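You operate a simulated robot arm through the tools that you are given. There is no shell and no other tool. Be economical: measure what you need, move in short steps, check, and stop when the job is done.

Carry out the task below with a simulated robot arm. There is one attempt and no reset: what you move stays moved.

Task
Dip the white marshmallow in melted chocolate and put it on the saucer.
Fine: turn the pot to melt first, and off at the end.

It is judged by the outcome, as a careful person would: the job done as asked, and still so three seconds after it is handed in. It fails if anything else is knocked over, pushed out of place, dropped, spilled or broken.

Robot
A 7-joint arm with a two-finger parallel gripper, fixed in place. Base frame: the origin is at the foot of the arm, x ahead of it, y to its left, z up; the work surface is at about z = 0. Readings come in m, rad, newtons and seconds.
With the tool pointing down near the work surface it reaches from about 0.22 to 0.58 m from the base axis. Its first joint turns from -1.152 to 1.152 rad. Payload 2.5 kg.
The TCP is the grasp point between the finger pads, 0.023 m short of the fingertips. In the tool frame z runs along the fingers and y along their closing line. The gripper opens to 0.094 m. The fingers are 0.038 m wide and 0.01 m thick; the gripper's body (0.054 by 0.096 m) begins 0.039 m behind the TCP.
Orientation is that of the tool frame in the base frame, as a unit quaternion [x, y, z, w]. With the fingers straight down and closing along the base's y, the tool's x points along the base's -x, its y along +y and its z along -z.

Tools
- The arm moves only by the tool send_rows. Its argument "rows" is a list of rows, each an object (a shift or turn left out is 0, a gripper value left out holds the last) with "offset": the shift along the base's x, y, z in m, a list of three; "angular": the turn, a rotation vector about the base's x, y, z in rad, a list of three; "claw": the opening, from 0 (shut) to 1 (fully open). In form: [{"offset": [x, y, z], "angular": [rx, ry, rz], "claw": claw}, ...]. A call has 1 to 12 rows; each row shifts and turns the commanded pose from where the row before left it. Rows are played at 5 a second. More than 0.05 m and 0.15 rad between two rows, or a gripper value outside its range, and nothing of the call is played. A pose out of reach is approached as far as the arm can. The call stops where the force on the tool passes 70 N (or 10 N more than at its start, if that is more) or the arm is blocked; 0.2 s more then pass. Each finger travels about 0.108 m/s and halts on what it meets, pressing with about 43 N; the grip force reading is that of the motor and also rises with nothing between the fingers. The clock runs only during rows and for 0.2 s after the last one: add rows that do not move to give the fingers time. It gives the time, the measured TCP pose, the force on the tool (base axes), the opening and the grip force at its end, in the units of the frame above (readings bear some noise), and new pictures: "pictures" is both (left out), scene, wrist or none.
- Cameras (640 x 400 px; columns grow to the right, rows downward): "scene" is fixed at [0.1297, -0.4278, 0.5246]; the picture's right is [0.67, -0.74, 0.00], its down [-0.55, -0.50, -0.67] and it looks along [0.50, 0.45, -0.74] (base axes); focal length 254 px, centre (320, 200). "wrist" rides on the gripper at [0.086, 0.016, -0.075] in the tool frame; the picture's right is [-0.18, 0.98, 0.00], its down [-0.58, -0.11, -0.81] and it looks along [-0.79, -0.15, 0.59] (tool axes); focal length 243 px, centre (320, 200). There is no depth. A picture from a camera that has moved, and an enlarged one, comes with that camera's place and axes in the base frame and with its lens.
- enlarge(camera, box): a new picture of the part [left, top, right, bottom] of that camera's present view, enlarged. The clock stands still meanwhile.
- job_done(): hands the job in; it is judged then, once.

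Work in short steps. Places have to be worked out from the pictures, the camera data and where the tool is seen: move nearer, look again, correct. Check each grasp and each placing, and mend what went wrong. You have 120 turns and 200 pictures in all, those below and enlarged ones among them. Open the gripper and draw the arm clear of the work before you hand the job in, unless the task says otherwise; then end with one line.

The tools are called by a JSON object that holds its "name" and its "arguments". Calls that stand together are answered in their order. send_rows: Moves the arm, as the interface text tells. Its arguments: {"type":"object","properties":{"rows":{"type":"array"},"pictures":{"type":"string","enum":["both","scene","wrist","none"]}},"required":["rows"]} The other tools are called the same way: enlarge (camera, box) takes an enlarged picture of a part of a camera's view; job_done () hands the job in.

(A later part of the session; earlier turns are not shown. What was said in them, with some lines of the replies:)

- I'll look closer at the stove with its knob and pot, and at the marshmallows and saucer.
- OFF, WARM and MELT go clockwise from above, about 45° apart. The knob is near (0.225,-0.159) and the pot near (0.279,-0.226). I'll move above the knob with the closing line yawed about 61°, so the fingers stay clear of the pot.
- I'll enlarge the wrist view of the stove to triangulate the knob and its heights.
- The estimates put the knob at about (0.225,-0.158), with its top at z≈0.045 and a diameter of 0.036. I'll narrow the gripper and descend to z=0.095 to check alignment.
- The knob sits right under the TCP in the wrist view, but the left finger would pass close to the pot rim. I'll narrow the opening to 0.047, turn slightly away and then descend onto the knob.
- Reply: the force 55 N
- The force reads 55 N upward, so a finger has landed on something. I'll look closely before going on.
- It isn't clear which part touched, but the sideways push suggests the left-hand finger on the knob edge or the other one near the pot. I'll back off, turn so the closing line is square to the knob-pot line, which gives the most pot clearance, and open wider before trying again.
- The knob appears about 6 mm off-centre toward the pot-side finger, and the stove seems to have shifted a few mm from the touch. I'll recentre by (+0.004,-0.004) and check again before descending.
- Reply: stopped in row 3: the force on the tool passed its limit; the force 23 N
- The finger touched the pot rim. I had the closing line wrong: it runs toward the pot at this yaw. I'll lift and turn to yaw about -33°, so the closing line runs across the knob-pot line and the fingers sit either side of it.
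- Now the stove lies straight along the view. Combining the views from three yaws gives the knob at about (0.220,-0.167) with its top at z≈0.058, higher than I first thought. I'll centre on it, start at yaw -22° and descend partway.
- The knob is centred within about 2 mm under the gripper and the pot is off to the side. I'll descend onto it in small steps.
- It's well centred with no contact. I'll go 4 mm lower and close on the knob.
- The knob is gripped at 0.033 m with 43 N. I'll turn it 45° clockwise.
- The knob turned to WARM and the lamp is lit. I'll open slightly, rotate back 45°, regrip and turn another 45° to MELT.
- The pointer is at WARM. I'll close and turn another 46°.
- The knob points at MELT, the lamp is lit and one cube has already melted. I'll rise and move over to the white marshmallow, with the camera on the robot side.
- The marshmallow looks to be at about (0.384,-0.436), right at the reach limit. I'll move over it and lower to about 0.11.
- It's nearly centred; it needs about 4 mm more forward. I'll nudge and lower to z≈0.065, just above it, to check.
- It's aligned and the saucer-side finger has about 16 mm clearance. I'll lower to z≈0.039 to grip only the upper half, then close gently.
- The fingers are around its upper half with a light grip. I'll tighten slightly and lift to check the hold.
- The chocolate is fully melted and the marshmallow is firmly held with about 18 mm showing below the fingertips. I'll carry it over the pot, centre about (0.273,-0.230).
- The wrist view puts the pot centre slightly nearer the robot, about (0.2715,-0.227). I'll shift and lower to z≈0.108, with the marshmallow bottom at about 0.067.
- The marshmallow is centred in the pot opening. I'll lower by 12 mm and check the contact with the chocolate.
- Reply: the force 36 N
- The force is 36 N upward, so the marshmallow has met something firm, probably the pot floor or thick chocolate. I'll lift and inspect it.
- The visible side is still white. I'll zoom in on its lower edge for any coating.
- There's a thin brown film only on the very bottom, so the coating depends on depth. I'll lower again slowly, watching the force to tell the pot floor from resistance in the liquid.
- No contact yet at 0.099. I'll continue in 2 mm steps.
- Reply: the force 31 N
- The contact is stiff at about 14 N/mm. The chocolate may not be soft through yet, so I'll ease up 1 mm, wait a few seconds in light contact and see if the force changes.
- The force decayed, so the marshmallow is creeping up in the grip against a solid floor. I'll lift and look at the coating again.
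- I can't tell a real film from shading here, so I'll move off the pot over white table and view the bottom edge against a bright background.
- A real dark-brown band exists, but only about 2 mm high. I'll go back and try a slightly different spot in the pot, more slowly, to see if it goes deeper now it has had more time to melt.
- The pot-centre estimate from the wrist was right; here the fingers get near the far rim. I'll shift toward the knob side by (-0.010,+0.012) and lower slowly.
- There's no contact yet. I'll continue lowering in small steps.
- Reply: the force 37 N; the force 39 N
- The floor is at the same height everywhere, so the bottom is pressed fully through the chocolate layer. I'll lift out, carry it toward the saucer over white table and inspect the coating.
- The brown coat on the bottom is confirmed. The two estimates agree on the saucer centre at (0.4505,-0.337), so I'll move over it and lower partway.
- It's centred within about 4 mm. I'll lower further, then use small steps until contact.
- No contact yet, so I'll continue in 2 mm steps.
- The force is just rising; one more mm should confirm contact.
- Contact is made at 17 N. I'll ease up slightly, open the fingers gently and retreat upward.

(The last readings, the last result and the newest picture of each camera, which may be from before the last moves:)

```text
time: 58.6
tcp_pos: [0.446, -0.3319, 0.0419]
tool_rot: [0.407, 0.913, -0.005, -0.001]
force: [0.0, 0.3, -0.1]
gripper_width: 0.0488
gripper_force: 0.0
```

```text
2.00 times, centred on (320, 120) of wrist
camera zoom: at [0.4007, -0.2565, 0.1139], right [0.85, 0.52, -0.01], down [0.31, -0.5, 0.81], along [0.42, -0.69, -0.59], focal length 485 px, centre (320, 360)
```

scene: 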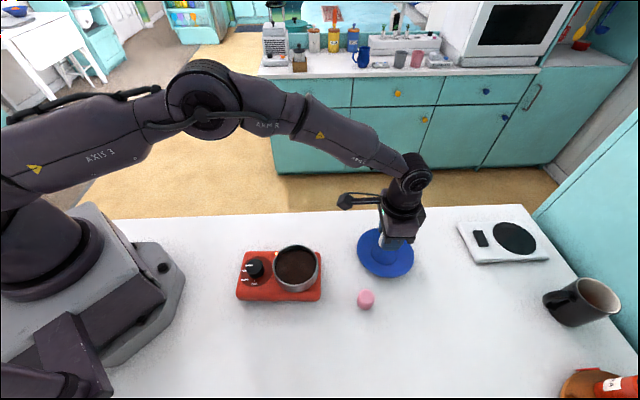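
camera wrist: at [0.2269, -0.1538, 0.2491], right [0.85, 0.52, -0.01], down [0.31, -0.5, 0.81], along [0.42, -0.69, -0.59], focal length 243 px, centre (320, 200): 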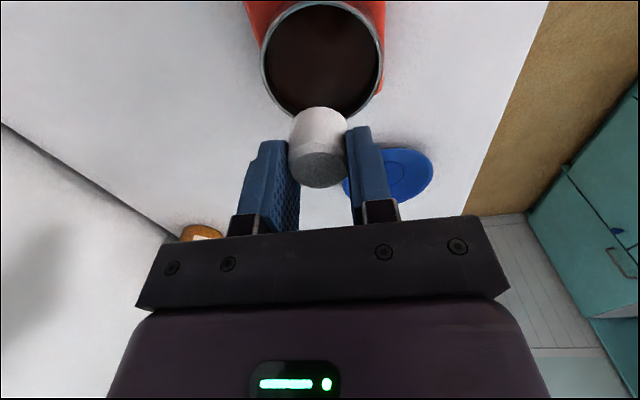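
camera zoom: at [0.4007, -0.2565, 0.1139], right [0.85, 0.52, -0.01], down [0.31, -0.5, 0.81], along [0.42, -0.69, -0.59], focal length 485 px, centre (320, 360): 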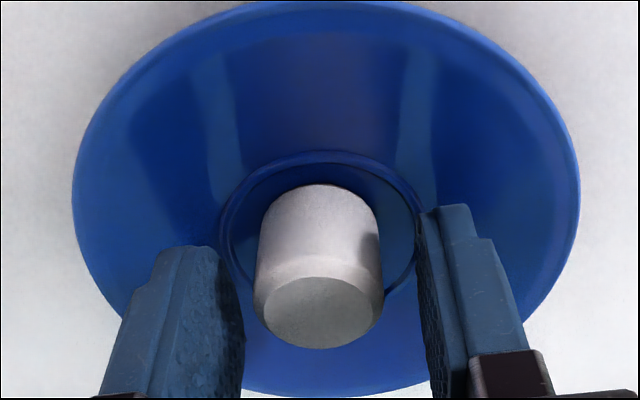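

It's released and upright in the middle of the saucer. I'll rise straight up and check.

{"name": "send_rows", "arguments": {"rows": [{"offset": [0, 0, 0.02]}, {"offset": [0, 0, 0.03]}, {"offset": [0, 0, 0.04]}, {"offset": [0, 0, 0.04]}, {"offset": [-0.04, 0.02, 0]}, {"offset": [-0.04, 0.02, 0]}, {}]}}

{"name": "enlarge", "arguments": {"camera": "scene", "box": [350, 220, 430, 290]}}

{"name": "enlarge", "arguments": {"camera": "wrist", "box": [340, 50, 480, 190]}}

```text
time: 60.2
tcp_pos: [0.3686, -0.2922, 0.1698]
tool_rot: [0.407, 0.914, -0.006, -0.001]
force: [0.2, 0.0, -0.5]
gripper_width: 0.0488
gripper_force: 0.0
camera wrist: at [0.322, -0.2162, 0.2428], right [0.85, 0.52, -0.01], down [0.31, -0.5, 0.81], along [0.42, -0.69, -0.59], focal length 243 px, centre (320, 200)
```

scene: 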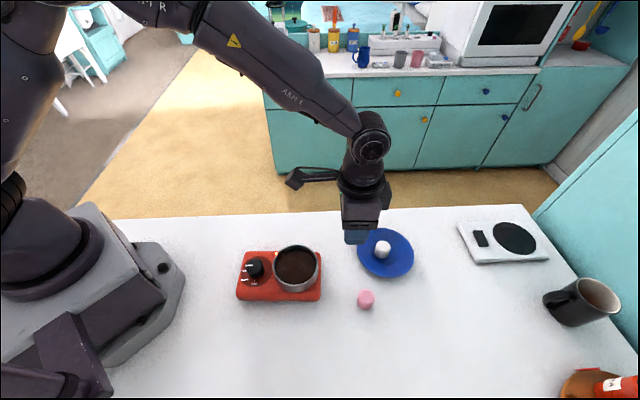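
wrist: 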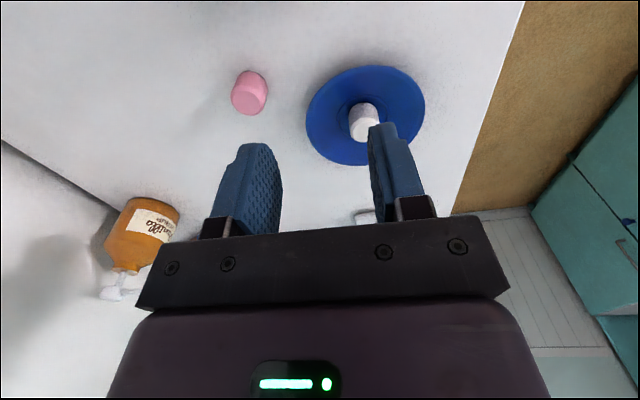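

```text
5.71 times, centred on (390, 255) of scene
camera zoom: at [0.1297, -0.4278, 0.5246], right [0.67, -0.74, 0.0], down [-0.55, -0.5, -0.67], along [0.5, 0.45, -0.74], focal length 1449 px, centre (-80, -114)
```

zoom: 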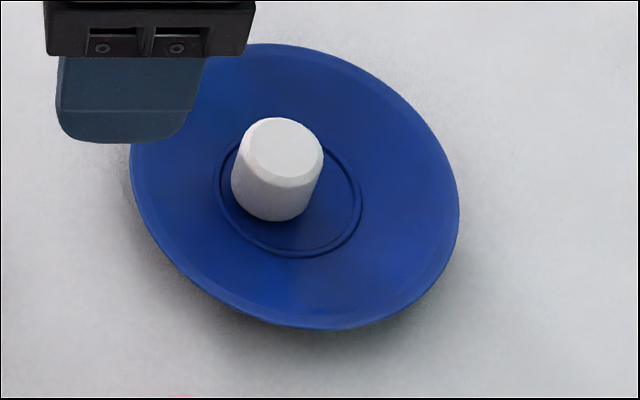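

```text
2.86 times, centred on (410, 120) of wrist
camera zoom: at [0.322, -0.2162, 0.2428], right [0.85, 0.52, -0.01], down [0.31, -0.5, 0.81], along [0.42, -0.69, -0.59], focal length 693 px, centre (63, 429)
```

zoom: 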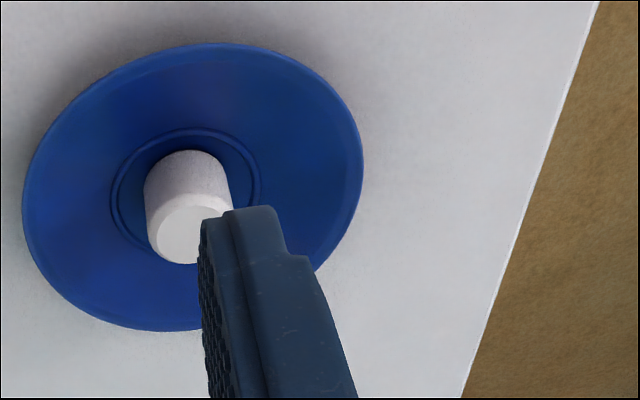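

The marshmallow sits well on the saucer, but the coat is very thin and I'd prefer a clearer dip. I'll look closely at the pot before deciding.

{"name": "enlarge", "arguments": {"camera": "scene", "box": [268, 240, 322, 296]}}

{"name": "enlarge", "arguments": {"camera": "scene", "box": [372, 236, 394, 262]}}

```text
7.14 times, centred on (295, 268) of scene
camera zoom: at [0.1297, -0.4278, 0.5246], right [0.67, -0.74, 0.0], down [-0.55, -0.5, -0.67], along [0.5, 0.45, -0.74], focal length 1811 px, centre (499, -286)
```

zoom: 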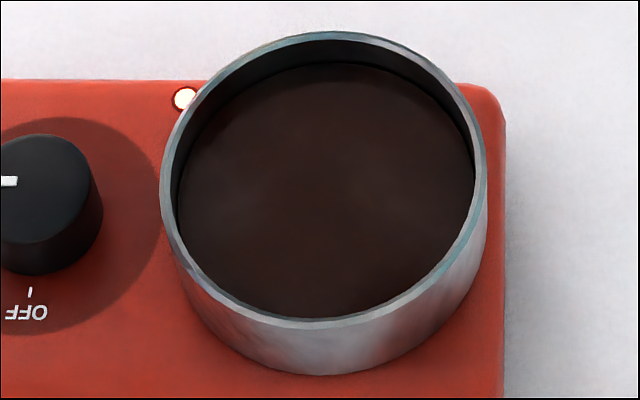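

```text
15.38 times, centred on (383, 249) of scene
camera zoom: at [0.1297, -0.4278, 0.5246], right [0.67, -0.74, 0.0], down [-0.55, -0.5, -0.67], along [0.5, 0.45, -0.74], focal length 3901 px, centre (-649, -554)
```

zoom: 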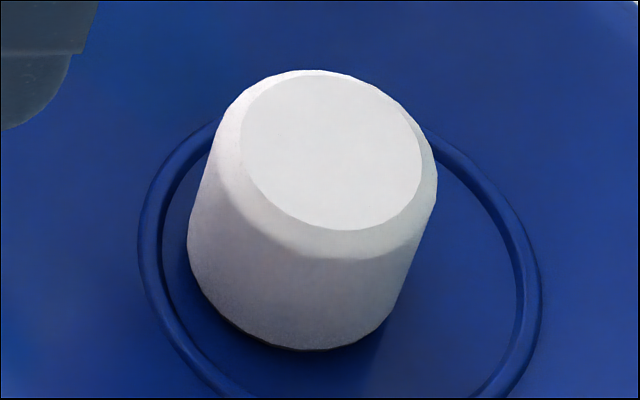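

The bottom chamfer, about 4 mm tall, is hidden from these views, so the dip reached the pot floor with roughly 4–5 mm coated, the most the pot allows. Next I'll turn the knob off, moving back above it at yaw -67°.

{"name": "send_rows", "arguments": {"rows": [{"offset": [-0.03, 0.0246, 0], "angular": [0, 0, -0.08], "claw": 0.58}, {"offset": [-0.03, 0.0246, 0], "angular": [0, 0, -0.08]}, {"offset": [-0.03, 0.0246, 0], "angular": [0, 0, -0.08]}, {"offset": [-0.03, 0.0246, 0], "angular": [0, 0, -0.08]}, {"offset": [-0.0296, 0.0246, 0]}, {"offset": [0, 0, -0.03]}, {"offset": [0, 0, -0.03]}, {}], "pictures": "none"}}

{"name": "enlarge", "arguments": {"camera": "wrist", "box": [190, 30, 430, 190]}}

{"name": "enlarge", "arguments": {"camera": "scene", "box": [230, 235, 330, 305]}}

```text
time: 62.0
tcp_pos: [0.2183, -0.1667, 0.1097]
tool_rot: [0.547, 0.837, -0.005, -0.002]
force: [-1.0, 0.4, -0.4]
gripper_width: 0.0546
gripper_force: 0.1
```

```text
2.50 times, centred on (310, 110) of wrist
camera zoom: at [0.1979, -0.0817, 0.1824], right [0.97, 0.23, -0.01], down [0.14, -0.57, 0.81], along [0.18, -0.79, -0.59], focal length 606 px, centre (345, 425)
```

zoom: 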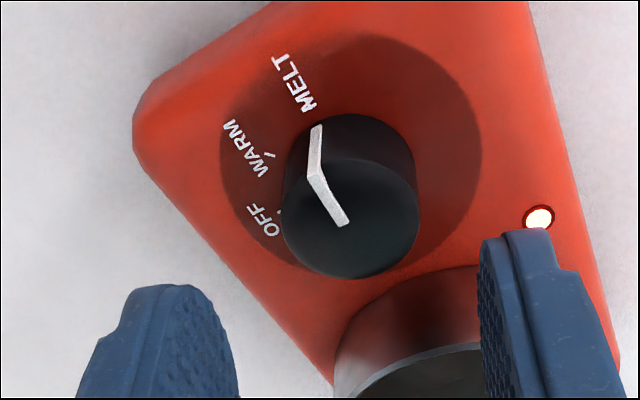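

```text
5.71 times, centred on (280, 270) of scene
camera zoom: at [0.1297, -0.4278, 0.5246], right [0.67, -0.74, 0.0], down [-0.55, -0.5, -0.67], along [0.5, 0.45, -0.74], focal length 1449 px, centre (549, -200)
```

zoom: 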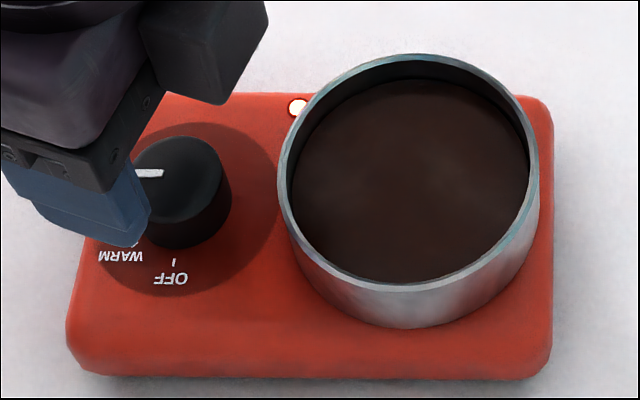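

It's centred over the knob. I'll narrow to the opening used before, descend to 0.0665 and check.

{"name": "send_rows", "arguments": {"rows": [{"claw": 0.52}, {"offset": [0.0005, -0.001, -0.015]}, {"offset": [0, 0, -0.012]}, {"offset": [0, 0, -0.008]}, {"offset": [0, 0, -0.008]}, {}], "pictures": "none"}}

{"name": "enlarge", "arguments": {"camera": "wrist", "box": [190, 60, 430, 220]}}

```text
time: 63.5
tcp_pos: [0.2191, -0.1696, 0.0662]
tool_rot: [0.548, 0.836, -0.005, -0.002]
force: [-0.4, 0.2, 0.4]
gripper_width: 0.0489
gripper_force: 0.1
```

```text
2.50 times, centred on (310, 140) of wrist
camera zoom: at [0.1985, -0.0843, 0.1385], right [0.97, 0.22, -0.01], down [0.14, -0.57, 0.81], along [0.18, -0.79, -0.59], focal length 606 px, centre (345, 350)
```

zoom: 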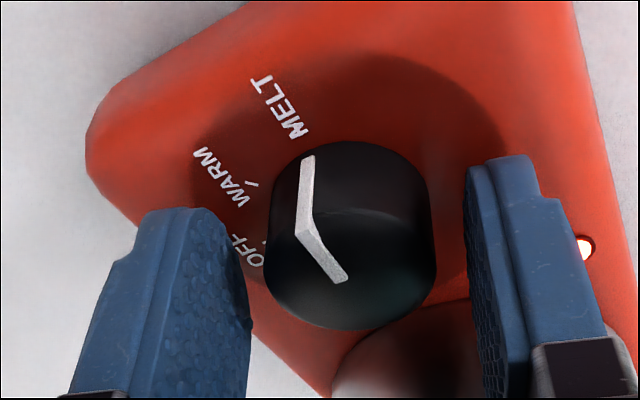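

The position is good and there's no contact. I'll grip, turn 45° counter-clockwise, then release and rotate back.

{"name": "send_rows", "arguments": {"rows": [{"claw": 0.3}, {}, {"angular": [0, 0, 0.132]}, {"angular": [0, 0, 0.132]}, {"angular": [0, 0, 0.132]}, {"angular": [0, 0, 0.132]}, {"angular": [0, 0, 0.132]}, {"angular": [0, 0, 0.132]}, {}], "pictures": "none"}}

{"name": "send_rows", "arguments": {"rows": [{"claw": 0.52}, {}, {"angular": [0, 0, -0.132]}, {"angular": [0, 0, -0.132]}, {"angular": [0, 0, -0.132]}, {"angular": [0, 0, -0.132]}, {"angular": [0, 0, -0.132]}, {"angular": [0, 0, -0.132]}, {}], "pictures": "none"}}

{"name": "enlarge", "arguments": {"camera": "wrist", "box": [190, 60, 430, 220]}}

```text
time: 65.5
tcp_pos: [0.2178, -0.1684, 0.0669]
tool_rot: [0.181, 0.983, -0.005, -0.001]
force: [0.4, 0.3, -0.8]
gripper_width: 0.033
gripper_force: 43.6
```

```text
time: 67.5
tcp_pos: [0.2192, -0.1699, 0.068]
tool_rot: [0.548, 0.836, -0.005, -0.002]
force: [-0.3, -0.2, -0.1]
gripper_width: 0.0491
gripper_force: 0.0
```

```text
2.50 times, centred on (310, 140) of wrist
camera zoom: at [0.199, -0.0848, 0.1402], right [0.97, 0.22, -0.01], down [0.14, -0.57, 0.81], along [0.17, -0.79, -0.59], focal length 606 px, centre (345, 350)
```

zoom: 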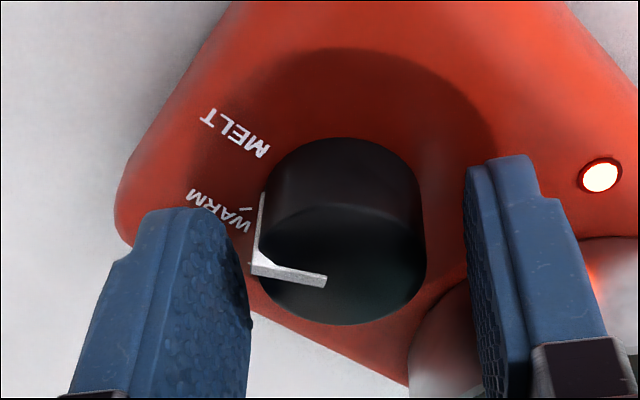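

The labels look rotated in this view, so I'll check the scene to see whether the stove itself turned.

{"name": "enlarge", "arguments": {"camera": "scene", "box": [220, 230, 340, 310]}}

```text
5.00 times, centred on (280, 270) of scene
camera zoom: at [0.1297, -0.4278, 0.5246], right [0.67, -0.74, 0.0], down [-0.55, -0.5, -0.67], along [0.5, 0.45, -0.74], focal length 1268 px, centre (520, -150)
```

zoom: 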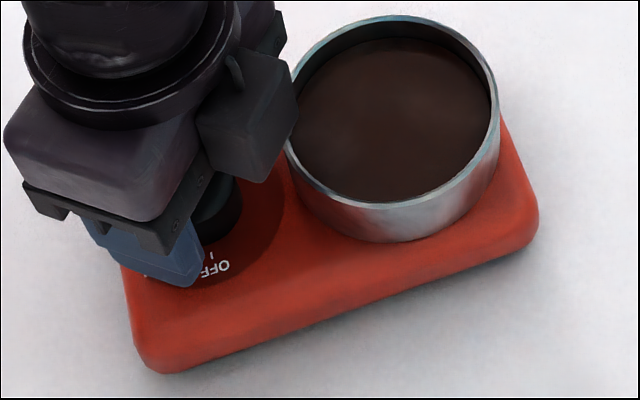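

The knob went to WARM, but the stove rotated about 20° around it because I wasn't pressing down. I'll put it right: reposition with more pot clearance, then grip and turn clockwise about 20° while slightly unloading, so the stove follows the knob back.

{"name": "send_rows", "arguments": {"rows": [{"angular": [0, 0, 0.12]}, {"angular": [0, 0, 0.12]}, {"angular": [0, 0, 0.12]}, {"angular": [0, 0, 0.11]}, {"claw": 0.3}, {}, {}], "pictures": "none"}}

{"name": "enlarge", "arguments": {"camera": "wrist", "box": [170, 30, 450, 220]}}

```text
time: 69.0
tcp_pos: [0.2185, -0.1698, 0.0679]
tool_rot: [0.337, 0.942, -0.005, -0.002]
force: [0.2, -0.4, 5.0]
gripper_width: 0.0327
gripper_force: 43.2
```

```text
2.11 times, centred on (310, 125) of wrist
camera zoom: at [0.1614, -0.1027, 0.1395], right [0.77, 0.64, -0.01], down [0.38, -0.45, 0.81], along [0.52, -0.62, -0.59], focal length 511 px, centre (341, 358)
```

zoom: 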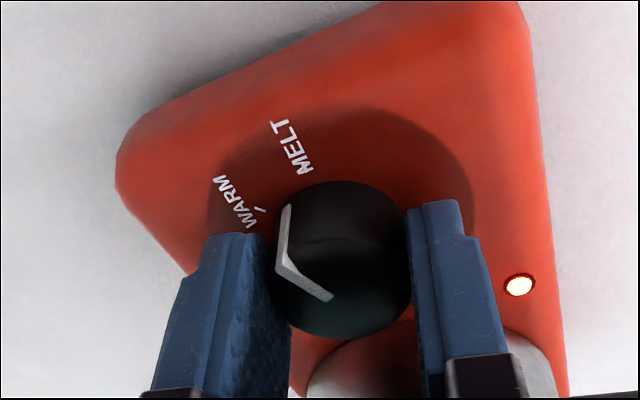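

The pointer is partway between MELT and WARM, so the knob has plain friction with no detents. I'll lift slightly to unload the stove, turn clockwise 20° and see what follows.

{"name": "send_rows", "arguments": {"rows": [{"offset": [0, 0, 0.001]}, {"angular": [0, 0, -0.12]}, {"angular": [0, 0, -0.12]}, {"angular": [0, 0, -0.11]}, {}], "pictures": "none"}}

{"name": "enlarge", "arguments": {"camera": "wrist", "box": [170, 30, 450, 220]}}

{"name": "enlarge", "arguments": {"camera": "scene", "box": [220, 230, 340, 310]}}

```text
time: 70.2
tcp_pos: [0.2178, -0.1697, 0.0687]
tool_rot: [0.497, 0.868, -0.005, -0.001]
force: [-0.7, -0.2, -0.3]
gripper_width: 0.0329
gripper_force: 43.2
```

```text
2.11 times, centred on (310, 125) of wrist
camera zoom: at [0.188, -0.0875, 0.1408], right [0.94, 0.34, -0.01], down [0.21, -0.55, 0.81], along [0.27, -0.76, -0.59], focal length 511 px, centre (341, 358)
```

zoom: 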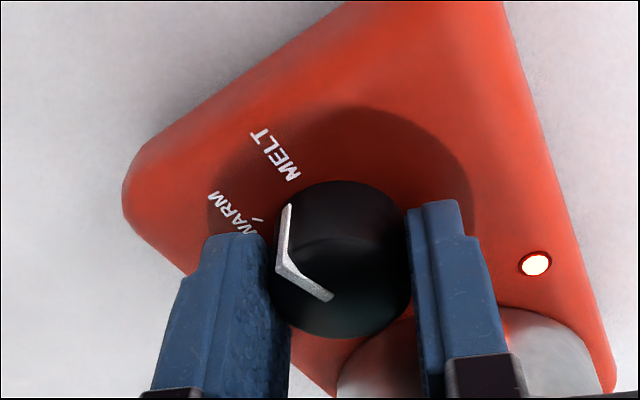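

```text
5.00 times, centred on (280, 270) of scene
camera zoom: at [0.1297, -0.4278, 0.5245], right [0.67, -0.74, 0.0], down [-0.55, -0.5, -0.67], along [0.5, 0.45, -0.74], focal length 1268 px, centre (520, -150)
```

zoom: 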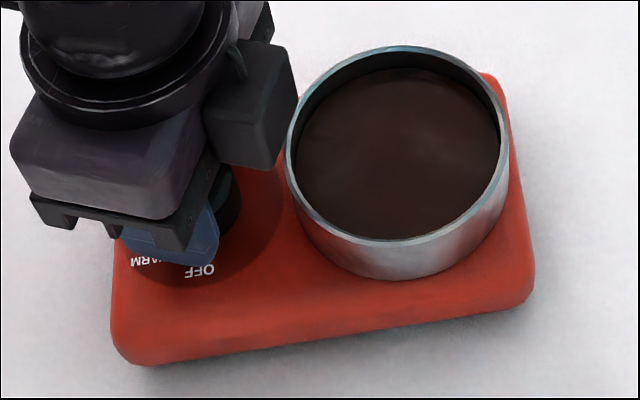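

It worked; the stove is about half restored. I'll continue clockwise a bit more.

{"name": "send_rows", "arguments": {"rows": [{"offset": [0, 0, 0.0005], "angular": [0, 0, -0.1]}, {"angular": [0, 0, -0.1]}, {"angular": [0, 0, -0.05]}, {}], "pictures": "none"}}

{"name": "enlarge", "arguments": {"camera": "wrist", "box": [170, 30, 450, 220]}}

{"name": "enlarge", "arguments": {"camera": "scene", "box": [230, 235, 330, 305]}}

```text
time: 71.2
tcp_pos: [0.2183, -0.1716, 0.0694]
tool_rot: [0.601, 0.8, -0.005, -0.003]
force: [-0.3, -0.3, -0.1]
gripper_width: 0.0326
gripper_force: 43.2
```

```text
2.11 times, centred on (310, 125) of wrist
camera zoom: at [0.2101, -0.0832, 0.1417], right [1.0, 0.1, -0.01], down [0.06, -0.59, 0.81], along [0.07, -0.81, -0.59], focal length 511 px, centre (341, 358)
```

zoom: 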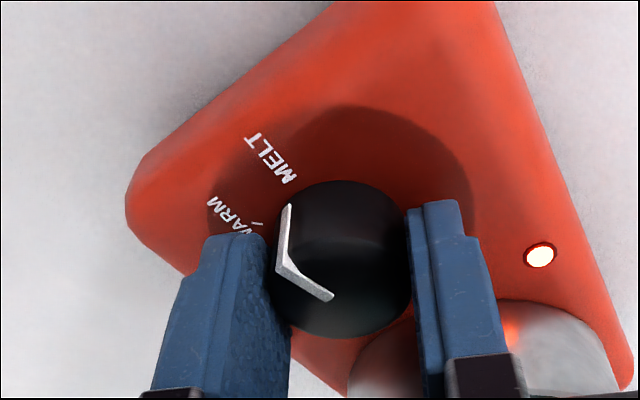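

```text
5.71 times, centred on (280, 270) of scene
camera zoom: at [0.1297, -0.4278, 0.5245], right [0.67, -0.74, 0.0], down [-0.55, -0.5, -0.67], along [0.5, 0.45, -0.74], focal length 1449 px, centre (549, -200)
```

zoom: 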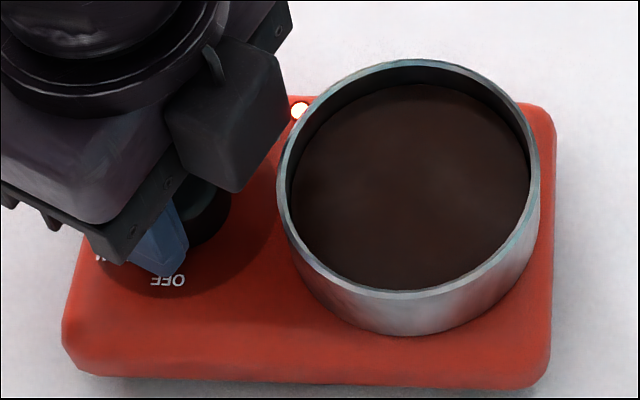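

The stove is back within about 1–2° of its original pose. Next I'll open, step back and regrip, then press down to load the stove.

{"name": "send_rows", "arguments": {"rows": [{"claw": 0.5}, {}, {"angular": [0, 0, 0.06]}, {"offset": [0, 0.001, -0.002], "angular": [0, 0, 0.06]}, {"claw": 0.3}, {}, {"offset": [0, 0, -0.0015]}, {}], "pictures": "none"}}

```text
time: 73.0
tcp_pos: [0.218, -0.1694, 0.0672]
tool_rot: [0.551, 0.834, -0.004, 0.0]
force: [-2.6, 2.6, 32.8]
gripper_width: 0.0328
gripper_force: 43.5
```

I'm now pressing with about 33 N. I'll turn slowly counter-clockwise and check the stove stays put.

{"name": "send_rows", "arguments": {"rows": [{"angular": [0, 0, 0.05]}, {"angular": [0, 0, 0.05]}, {"angular": [0, 0, 0.05]}, {"angular": [0, 0, 0.05]}, {}], "pictures": "none"}}

{"name": "enlarge", "arguments": {"camera": "wrist", "box": [170, 30, 450, 220]}}

{"name": "enlarge", "arguments": {"camera": "scene", "box": [230, 235, 330, 305]}}

```text
time: 74.2
tcp_pos: [0.2174, -0.1695, 0.0659]
tool_rot: [0.467, 0.884, -0.006, 0.0]
force: [-6.2, -16.0, 26.4]
gripper_width: 0.0327
gripper_force: 42.1
```

```text
2.11 times, centred on (310, 125) of wrist
camera zoom: at [0.1825, -0.0889, 0.1382], right [0.91, 0.4, -0.01], down [0.24, -0.53, 0.81], along [0.32, -0.74, -0.59], focal length 511 px, centre (341, 358)
```

zoom: 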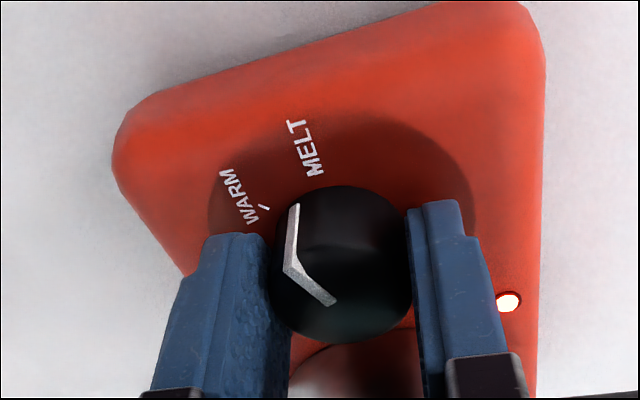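

```text
5.71 times, centred on (280, 270) of scene
camera zoom: at [0.1296, -0.4278, 0.5247], right [0.67, -0.74, 0.0], down [-0.55, -0.5, -0.67], along [0.5, 0.45, -0.74], focal length 1449 px, centre (549, -200)
```

zoom: 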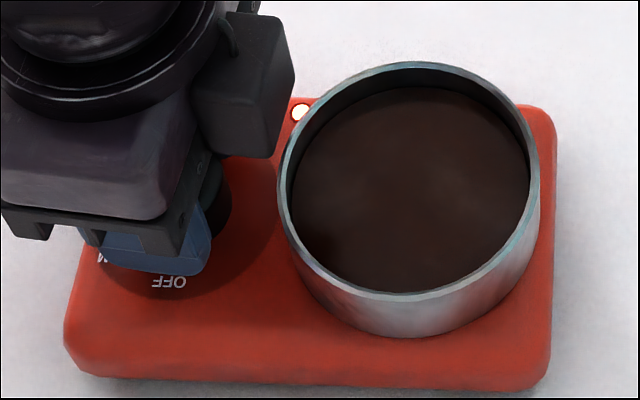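

The stove stays put and the knob turns. I'll continue slowly by 0.45 rad.

{"name": "send_rows", "arguments": {"rows": [{"angular": [0, 0, 0.05]}, {"angular": [0, 0, 0.05]}, {"angular": [0, 0, 0.05]}, {"angular": [0, 0, 0.05]}, {"angular": [0, 0, 0.05]}, {"angular": [0, 0, 0.05]}, {"angular": [0, 0, 0.05]}, {"angular": [0, 0, 0.05]}, {"angular": [0, 0, 0.05]}, {}], "pictures": "none"}}

{"name": "enlarge", "arguments": {"camera": "wrist", "box": [170, 30, 450, 220]}}

{"name": "enlarge", "arguments": {"camera": "scene", "box": [230, 235, 330, 305]}}

```text
time: 76.5
tcp_pos: [0.2169, -0.1692, 0.0636]
tool_rot: [0.257, 0.966, -0.005, -0.003]
force: [0.5, -1.4, 0.2]
gripper_width: 0.0333
gripper_force: 42.5
```

```text
2.11 times, centred on (310, 125) of wrist
camera zoom: at [0.1496, -0.1121, 0.1379], right [0.65, 0.76, -0.01], down [0.46, -0.38, 0.81], along [0.61, -0.53, -0.59], focal length 511 px, centre (341, 358)
```

zoom: 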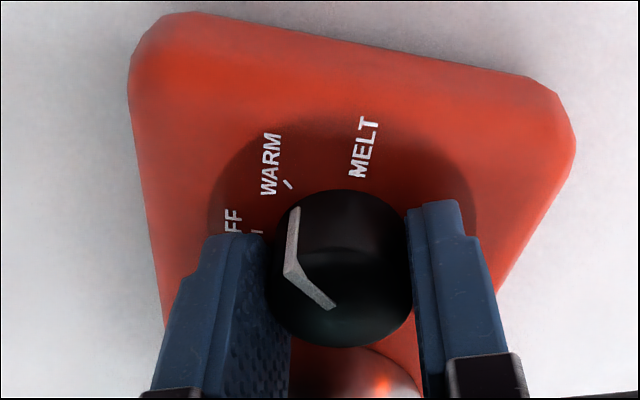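

```text
5.71 times, centred on (280, 270) of scene
camera zoom: at [0.1297, -0.4278, 0.5245], right [0.67, -0.74, 0.0], down [-0.55, -0.5, -0.67], along [0.5, 0.45, -0.74], focal length 1449 px, centre (549, -200)
```

zoom: 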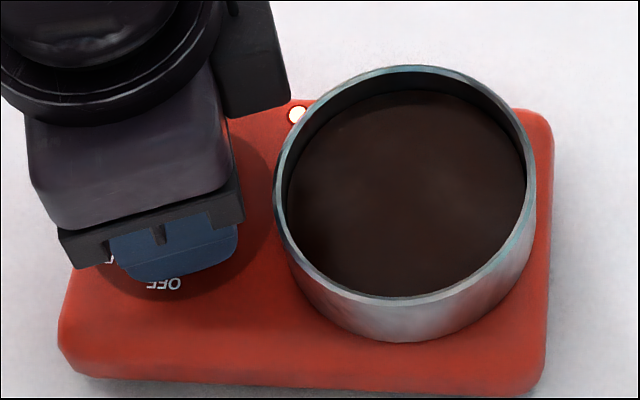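

The knob is at WARM and the stove is steady. I'll open, raise slightly, rotate back, regrip and press for the last 45°.

{"name": "send_rows", "arguments": {"rows": [{"claw": 0.5}, {}, {"offset": [0.0005, 0, 0.004], "angular": [0, 0, -0.13]}, {"angular": [0, 0, -0.13]}, {"angular": [0, 0, -0.13]}, {"angular": [0, 0, -0.13]}, {"angular": [0, 0, -0.1]}, {"claw": 0.3}, {}, {}], "pictures": "none"}}

{"name": "send_rows", "arguments": {"rows": [{"offset": [0, 0, -0.0025]}, {}], "pictures": "none"}}

{"name": "enlarge", "arguments": {"camera": "wrist", "box": [170, 30, 450, 220]}}

```text
time: 78.7
tcp_pos: [0.2182, -0.1684, 0.0692]
tool_rot: [0.54, 0.842, -0.005, -0.002]
force: [-6.8, -2.2, 6.6]
gripper_width: 0.0329
gripper_force: 42.6
```

```text
time: 79.2
tcp_pos: [0.2178, -0.169, 0.0673]
tool_rot: [0.54, 0.841, -0.006, -0.002]
force: [-17.6, -7.2, 34.5]
gripper_width: 0.0328
gripper_force: 42.6
```

```text
2.11 times, centred on (310, 125) of wrist
camera zoom: at [0.197, -0.0839, 0.14], right [0.97, 0.24, -0.01], down [0.15, -0.57, 0.81], along [0.19, -0.79, -0.59], focal length 511 px, centre (341, 358)
```

zoom: 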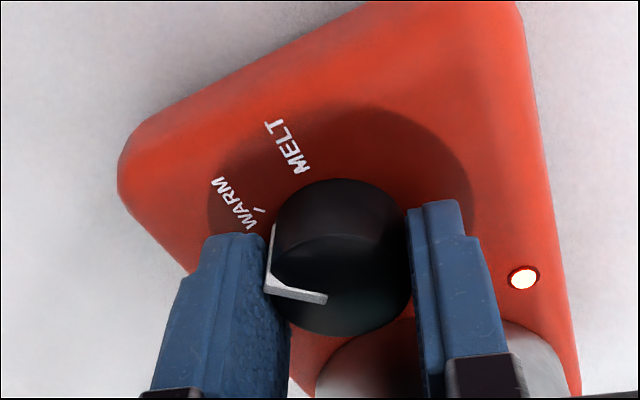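

There's a sideways load of about 18 N from a slightly off-centre grip. I'll relax it by 1 mm, then turn slowly.

{"name": "send_rows", "arguments": {"rows": [{"offset": [-0.0012, -0.0005, 0]}, {"angular": [0, 0, 0.05]}, {"angular": [0, 0, 0.05]}, {"angular": [0, 0, 0.05]}, {"angular": [0, 0, 0.05]}, {"angular": [0, 0, 0.05]}, {"angular": [0, 0, 0.05]}, {"angular": [0, 0, 0.05]}, {"angular": [0, 0, 0.05]}, {}], "pictures": "none"}}

{"name": "enlarge", "arguments": {"camera": "scene", "box": [230, 235, 330, 305]}}

```text
time: 81.5
tcp_pos: [0.2165, -0.17, 0.0678]
tool_rot: [0.363, 0.932, -0.006, 0.0]
force: [3.0, 1.9, 1.9]
gripper_width: 0.0329
gripper_force: 42.6
```

```text
5.71 times, centred on (280, 270) of scene
camera zoom: at [0.1297, -0.4278, 0.5246], right [0.67, -0.74, 0.0], down [-0.55, -0.5, -0.67], along [0.5, 0.45, -0.74], focal length 1449 px, centre (549, -200)
```

zoom: 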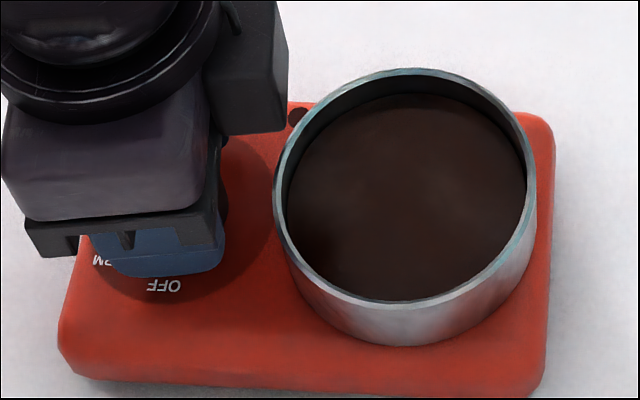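

The lamp has gone off and the stove held. I'll press again and finish the remaining turn to the OFF mark.

{"name": "send_rows", "arguments": {"rows": [{"offset": [0, 0, -0.002]}, {"angular": [0, 0, 0.05]}, {"angular": [0, 0, 0.05]}, {"angular": [0, 0, 0.05]}, {"angular": [0, 0, 0.05]}, {"angular": [0, 0, 0.05]}, {"angular": [0, 0, 0.05]}, {"angular": [0, 0, 0.05]}, {}], "pictures": "none"}}

{"name": "enlarge", "arguments": {"camera": "wrist", "box": [170, 30, 450, 220]}}

{"name": "enlarge", "arguments": {"camera": "scene", "box": [230, 235, 330, 305]}}

```text
time: 83.5
tcp_pos: [0.2176, -0.1682, 0.0665]
tool_rot: [0.194, 0.981, -0.006, 0.0]
force: [-1.8, -0.5, 15.3]
gripper_width: 0.0329
gripper_force: 42.6
```

```text
2.11 times, centred on (310, 125) of wrist
camera zoom: at [0.1428, -0.1209, 0.138], right [0.54, 0.84, -0.01], down [0.5, -0.31, 0.81], along [0.67, -0.45, -0.59], focal length 511 px, centre (341, 358)
```

zoom: 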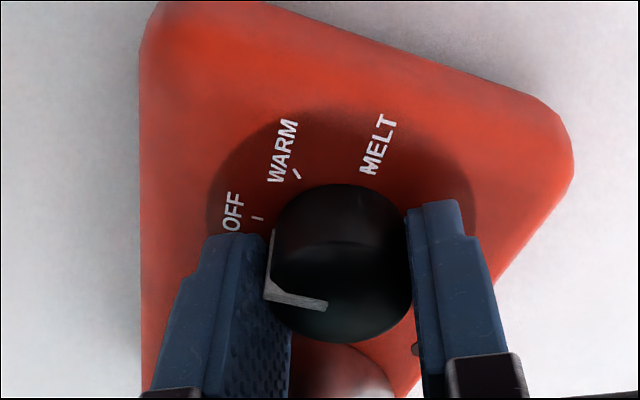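

```text
5.71 times, centred on (280, 270) of scene
camera zoom: at [0.1296, -0.4278, 0.5246], right [0.67, -0.74, 0.0], down [-0.55, -0.5, -0.67], along [0.5, 0.45, -0.74], focal length 1449 px, centre (549, -200)
```

zoom: 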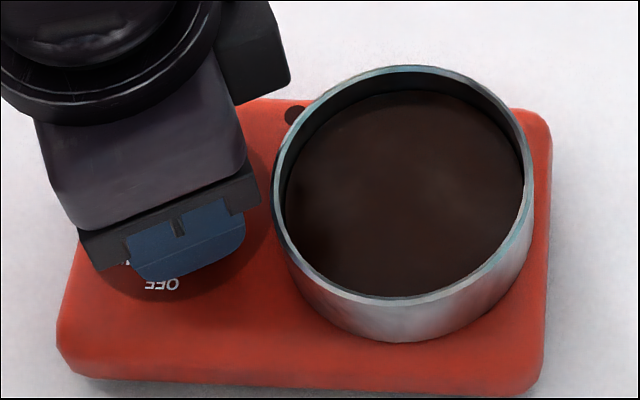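

The pointer is almost at OFF. I'll add 0.04 rad, release, rise and inspect.

{"name": "send_rows", "arguments": {"rows": [{"angular": [0, 0, 0.04]}, {}, {"claw": 0.5}, {}, {"offset": [0, 0, 0.02]}, {"offset": [0, 0, 0.03]}, {"offset": [0, 0, 0.03]}, {"offset": [-0.01, 0.03, 0.03]}, {}]}}

{"name": "enlarge", "arguments": {"camera": "wrist", "box": [230, 0, 390, 120]}}

{"name": "enlarge", "arguments": {"camera": "scene", "box": [230, 235, 330, 305]}}

```text
time: 85.5
tcp_pos: [0.2064, -0.1377, 0.174]
tool_rot: [0.175, 0.985, -0.005, 0.0]
force: [-0.5, -0.5, 0.4]
gripper_width: 0.0469
gripper_force: 0.1
camera wrist: at [0.1306, -0.0933, 0.2464], right [0.51, 0.86, -0.01], down [0.51, -0.29, 0.81], along [0.69, -0.42, -0.59], focal length 243 px, centre (320, 200)
```

scene: 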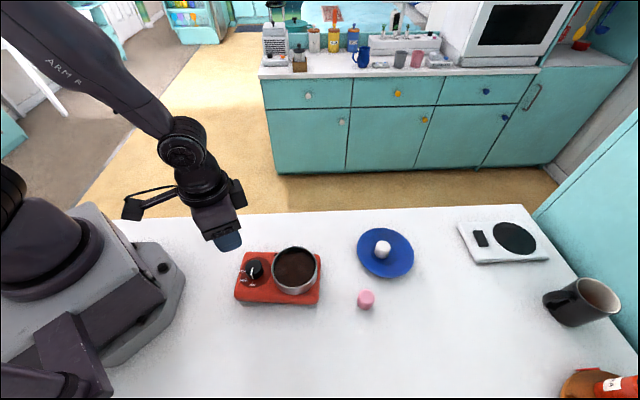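
wrist: 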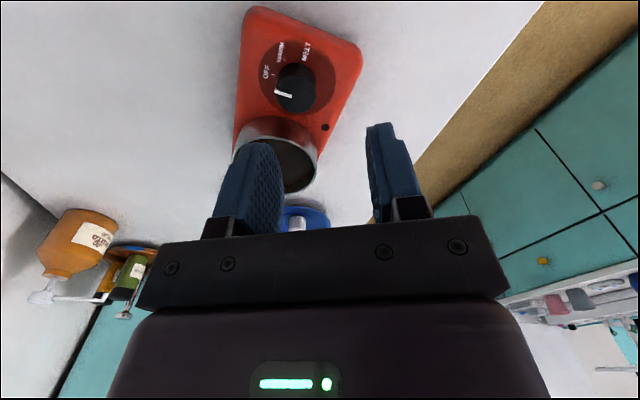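

```text
3.33 times, centred on (310, 60) of wrist
camera zoom: at [0.1306, -0.0933, 0.2464], right [0.51, 0.86, -0.01], down [0.51, -0.29, 0.81], along [0.69, -0.42, -0.59], focal length 809 px, centre (353, 667)
```

zoom: 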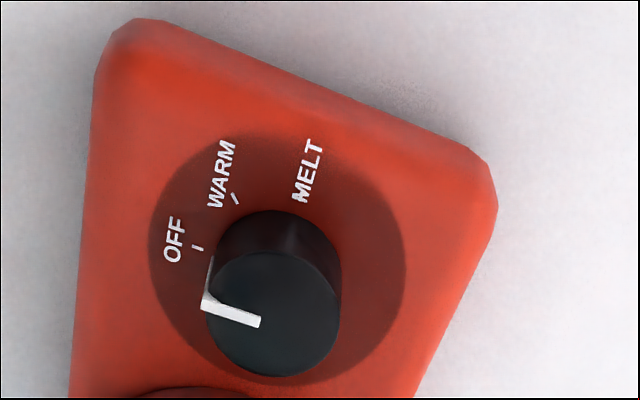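

```text
5.71 times, centred on (280, 270) of scene
camera zoom: at [0.1297, -0.4278, 0.5246], right [0.67, -0.74, 0.0], down [-0.55, -0.5, -0.67], along [0.5, 0.45, -0.74], focal length 1449 px, centre (549, -200)
```

zoom: 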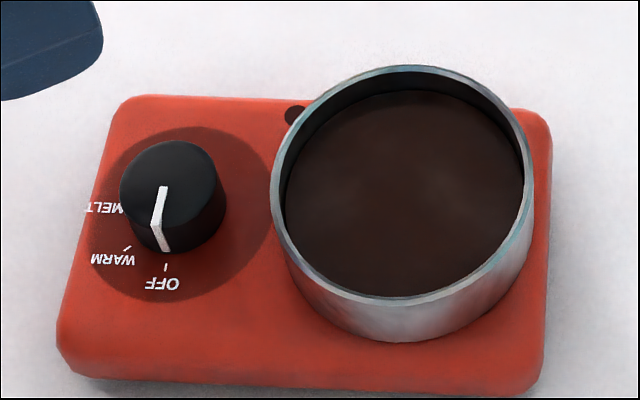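

The knob points to OFF, the lamp is out and the stove is within a few mm of its starting place. The marshmallow sits on the saucer. I'll fully open the gripper, draw back a little and hand in.

{"name": "send_rows", "arguments": {"rows": [{"offset": [0, 0.02, 0.03], "claw": 1}, {"offset": [0, 0.02, 0.03]}, {}, {}], "pictures": "scene"}}

```text
time: 86.5
tcp_pos: [0.2053, -0.0989, 0.2363]
tool_rot: [0.174, 0.985, -0.006, 0.0]
force: [0.2, -0.6, 0.9]
gripper_width: 0.094
gripper_force: 0.1
```

scene: 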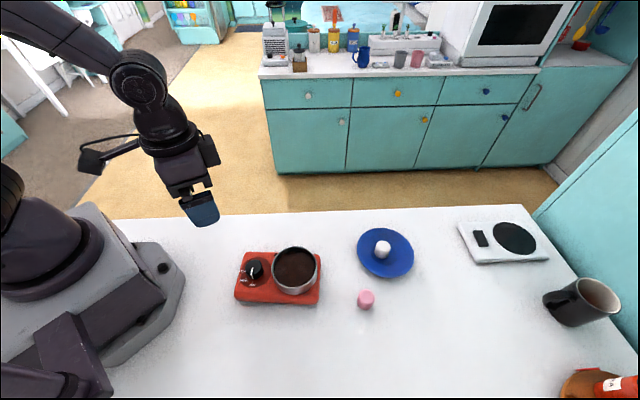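

Everything is in place and the arm is clear, so I'm handing in.

{"name": "job_done", "arguments": {}}

```text
The job is handed in.
```

The white marshmallow is dipped and on the saucer, and the pot was turned to MELT and is back OFF; but only the very bottom is coated (estimated 4–5 mm), because it hit something solid just under the chocolate, and the stove, knocked and turned about 20° along the way, ended about 5 mm and 2° from where it started.
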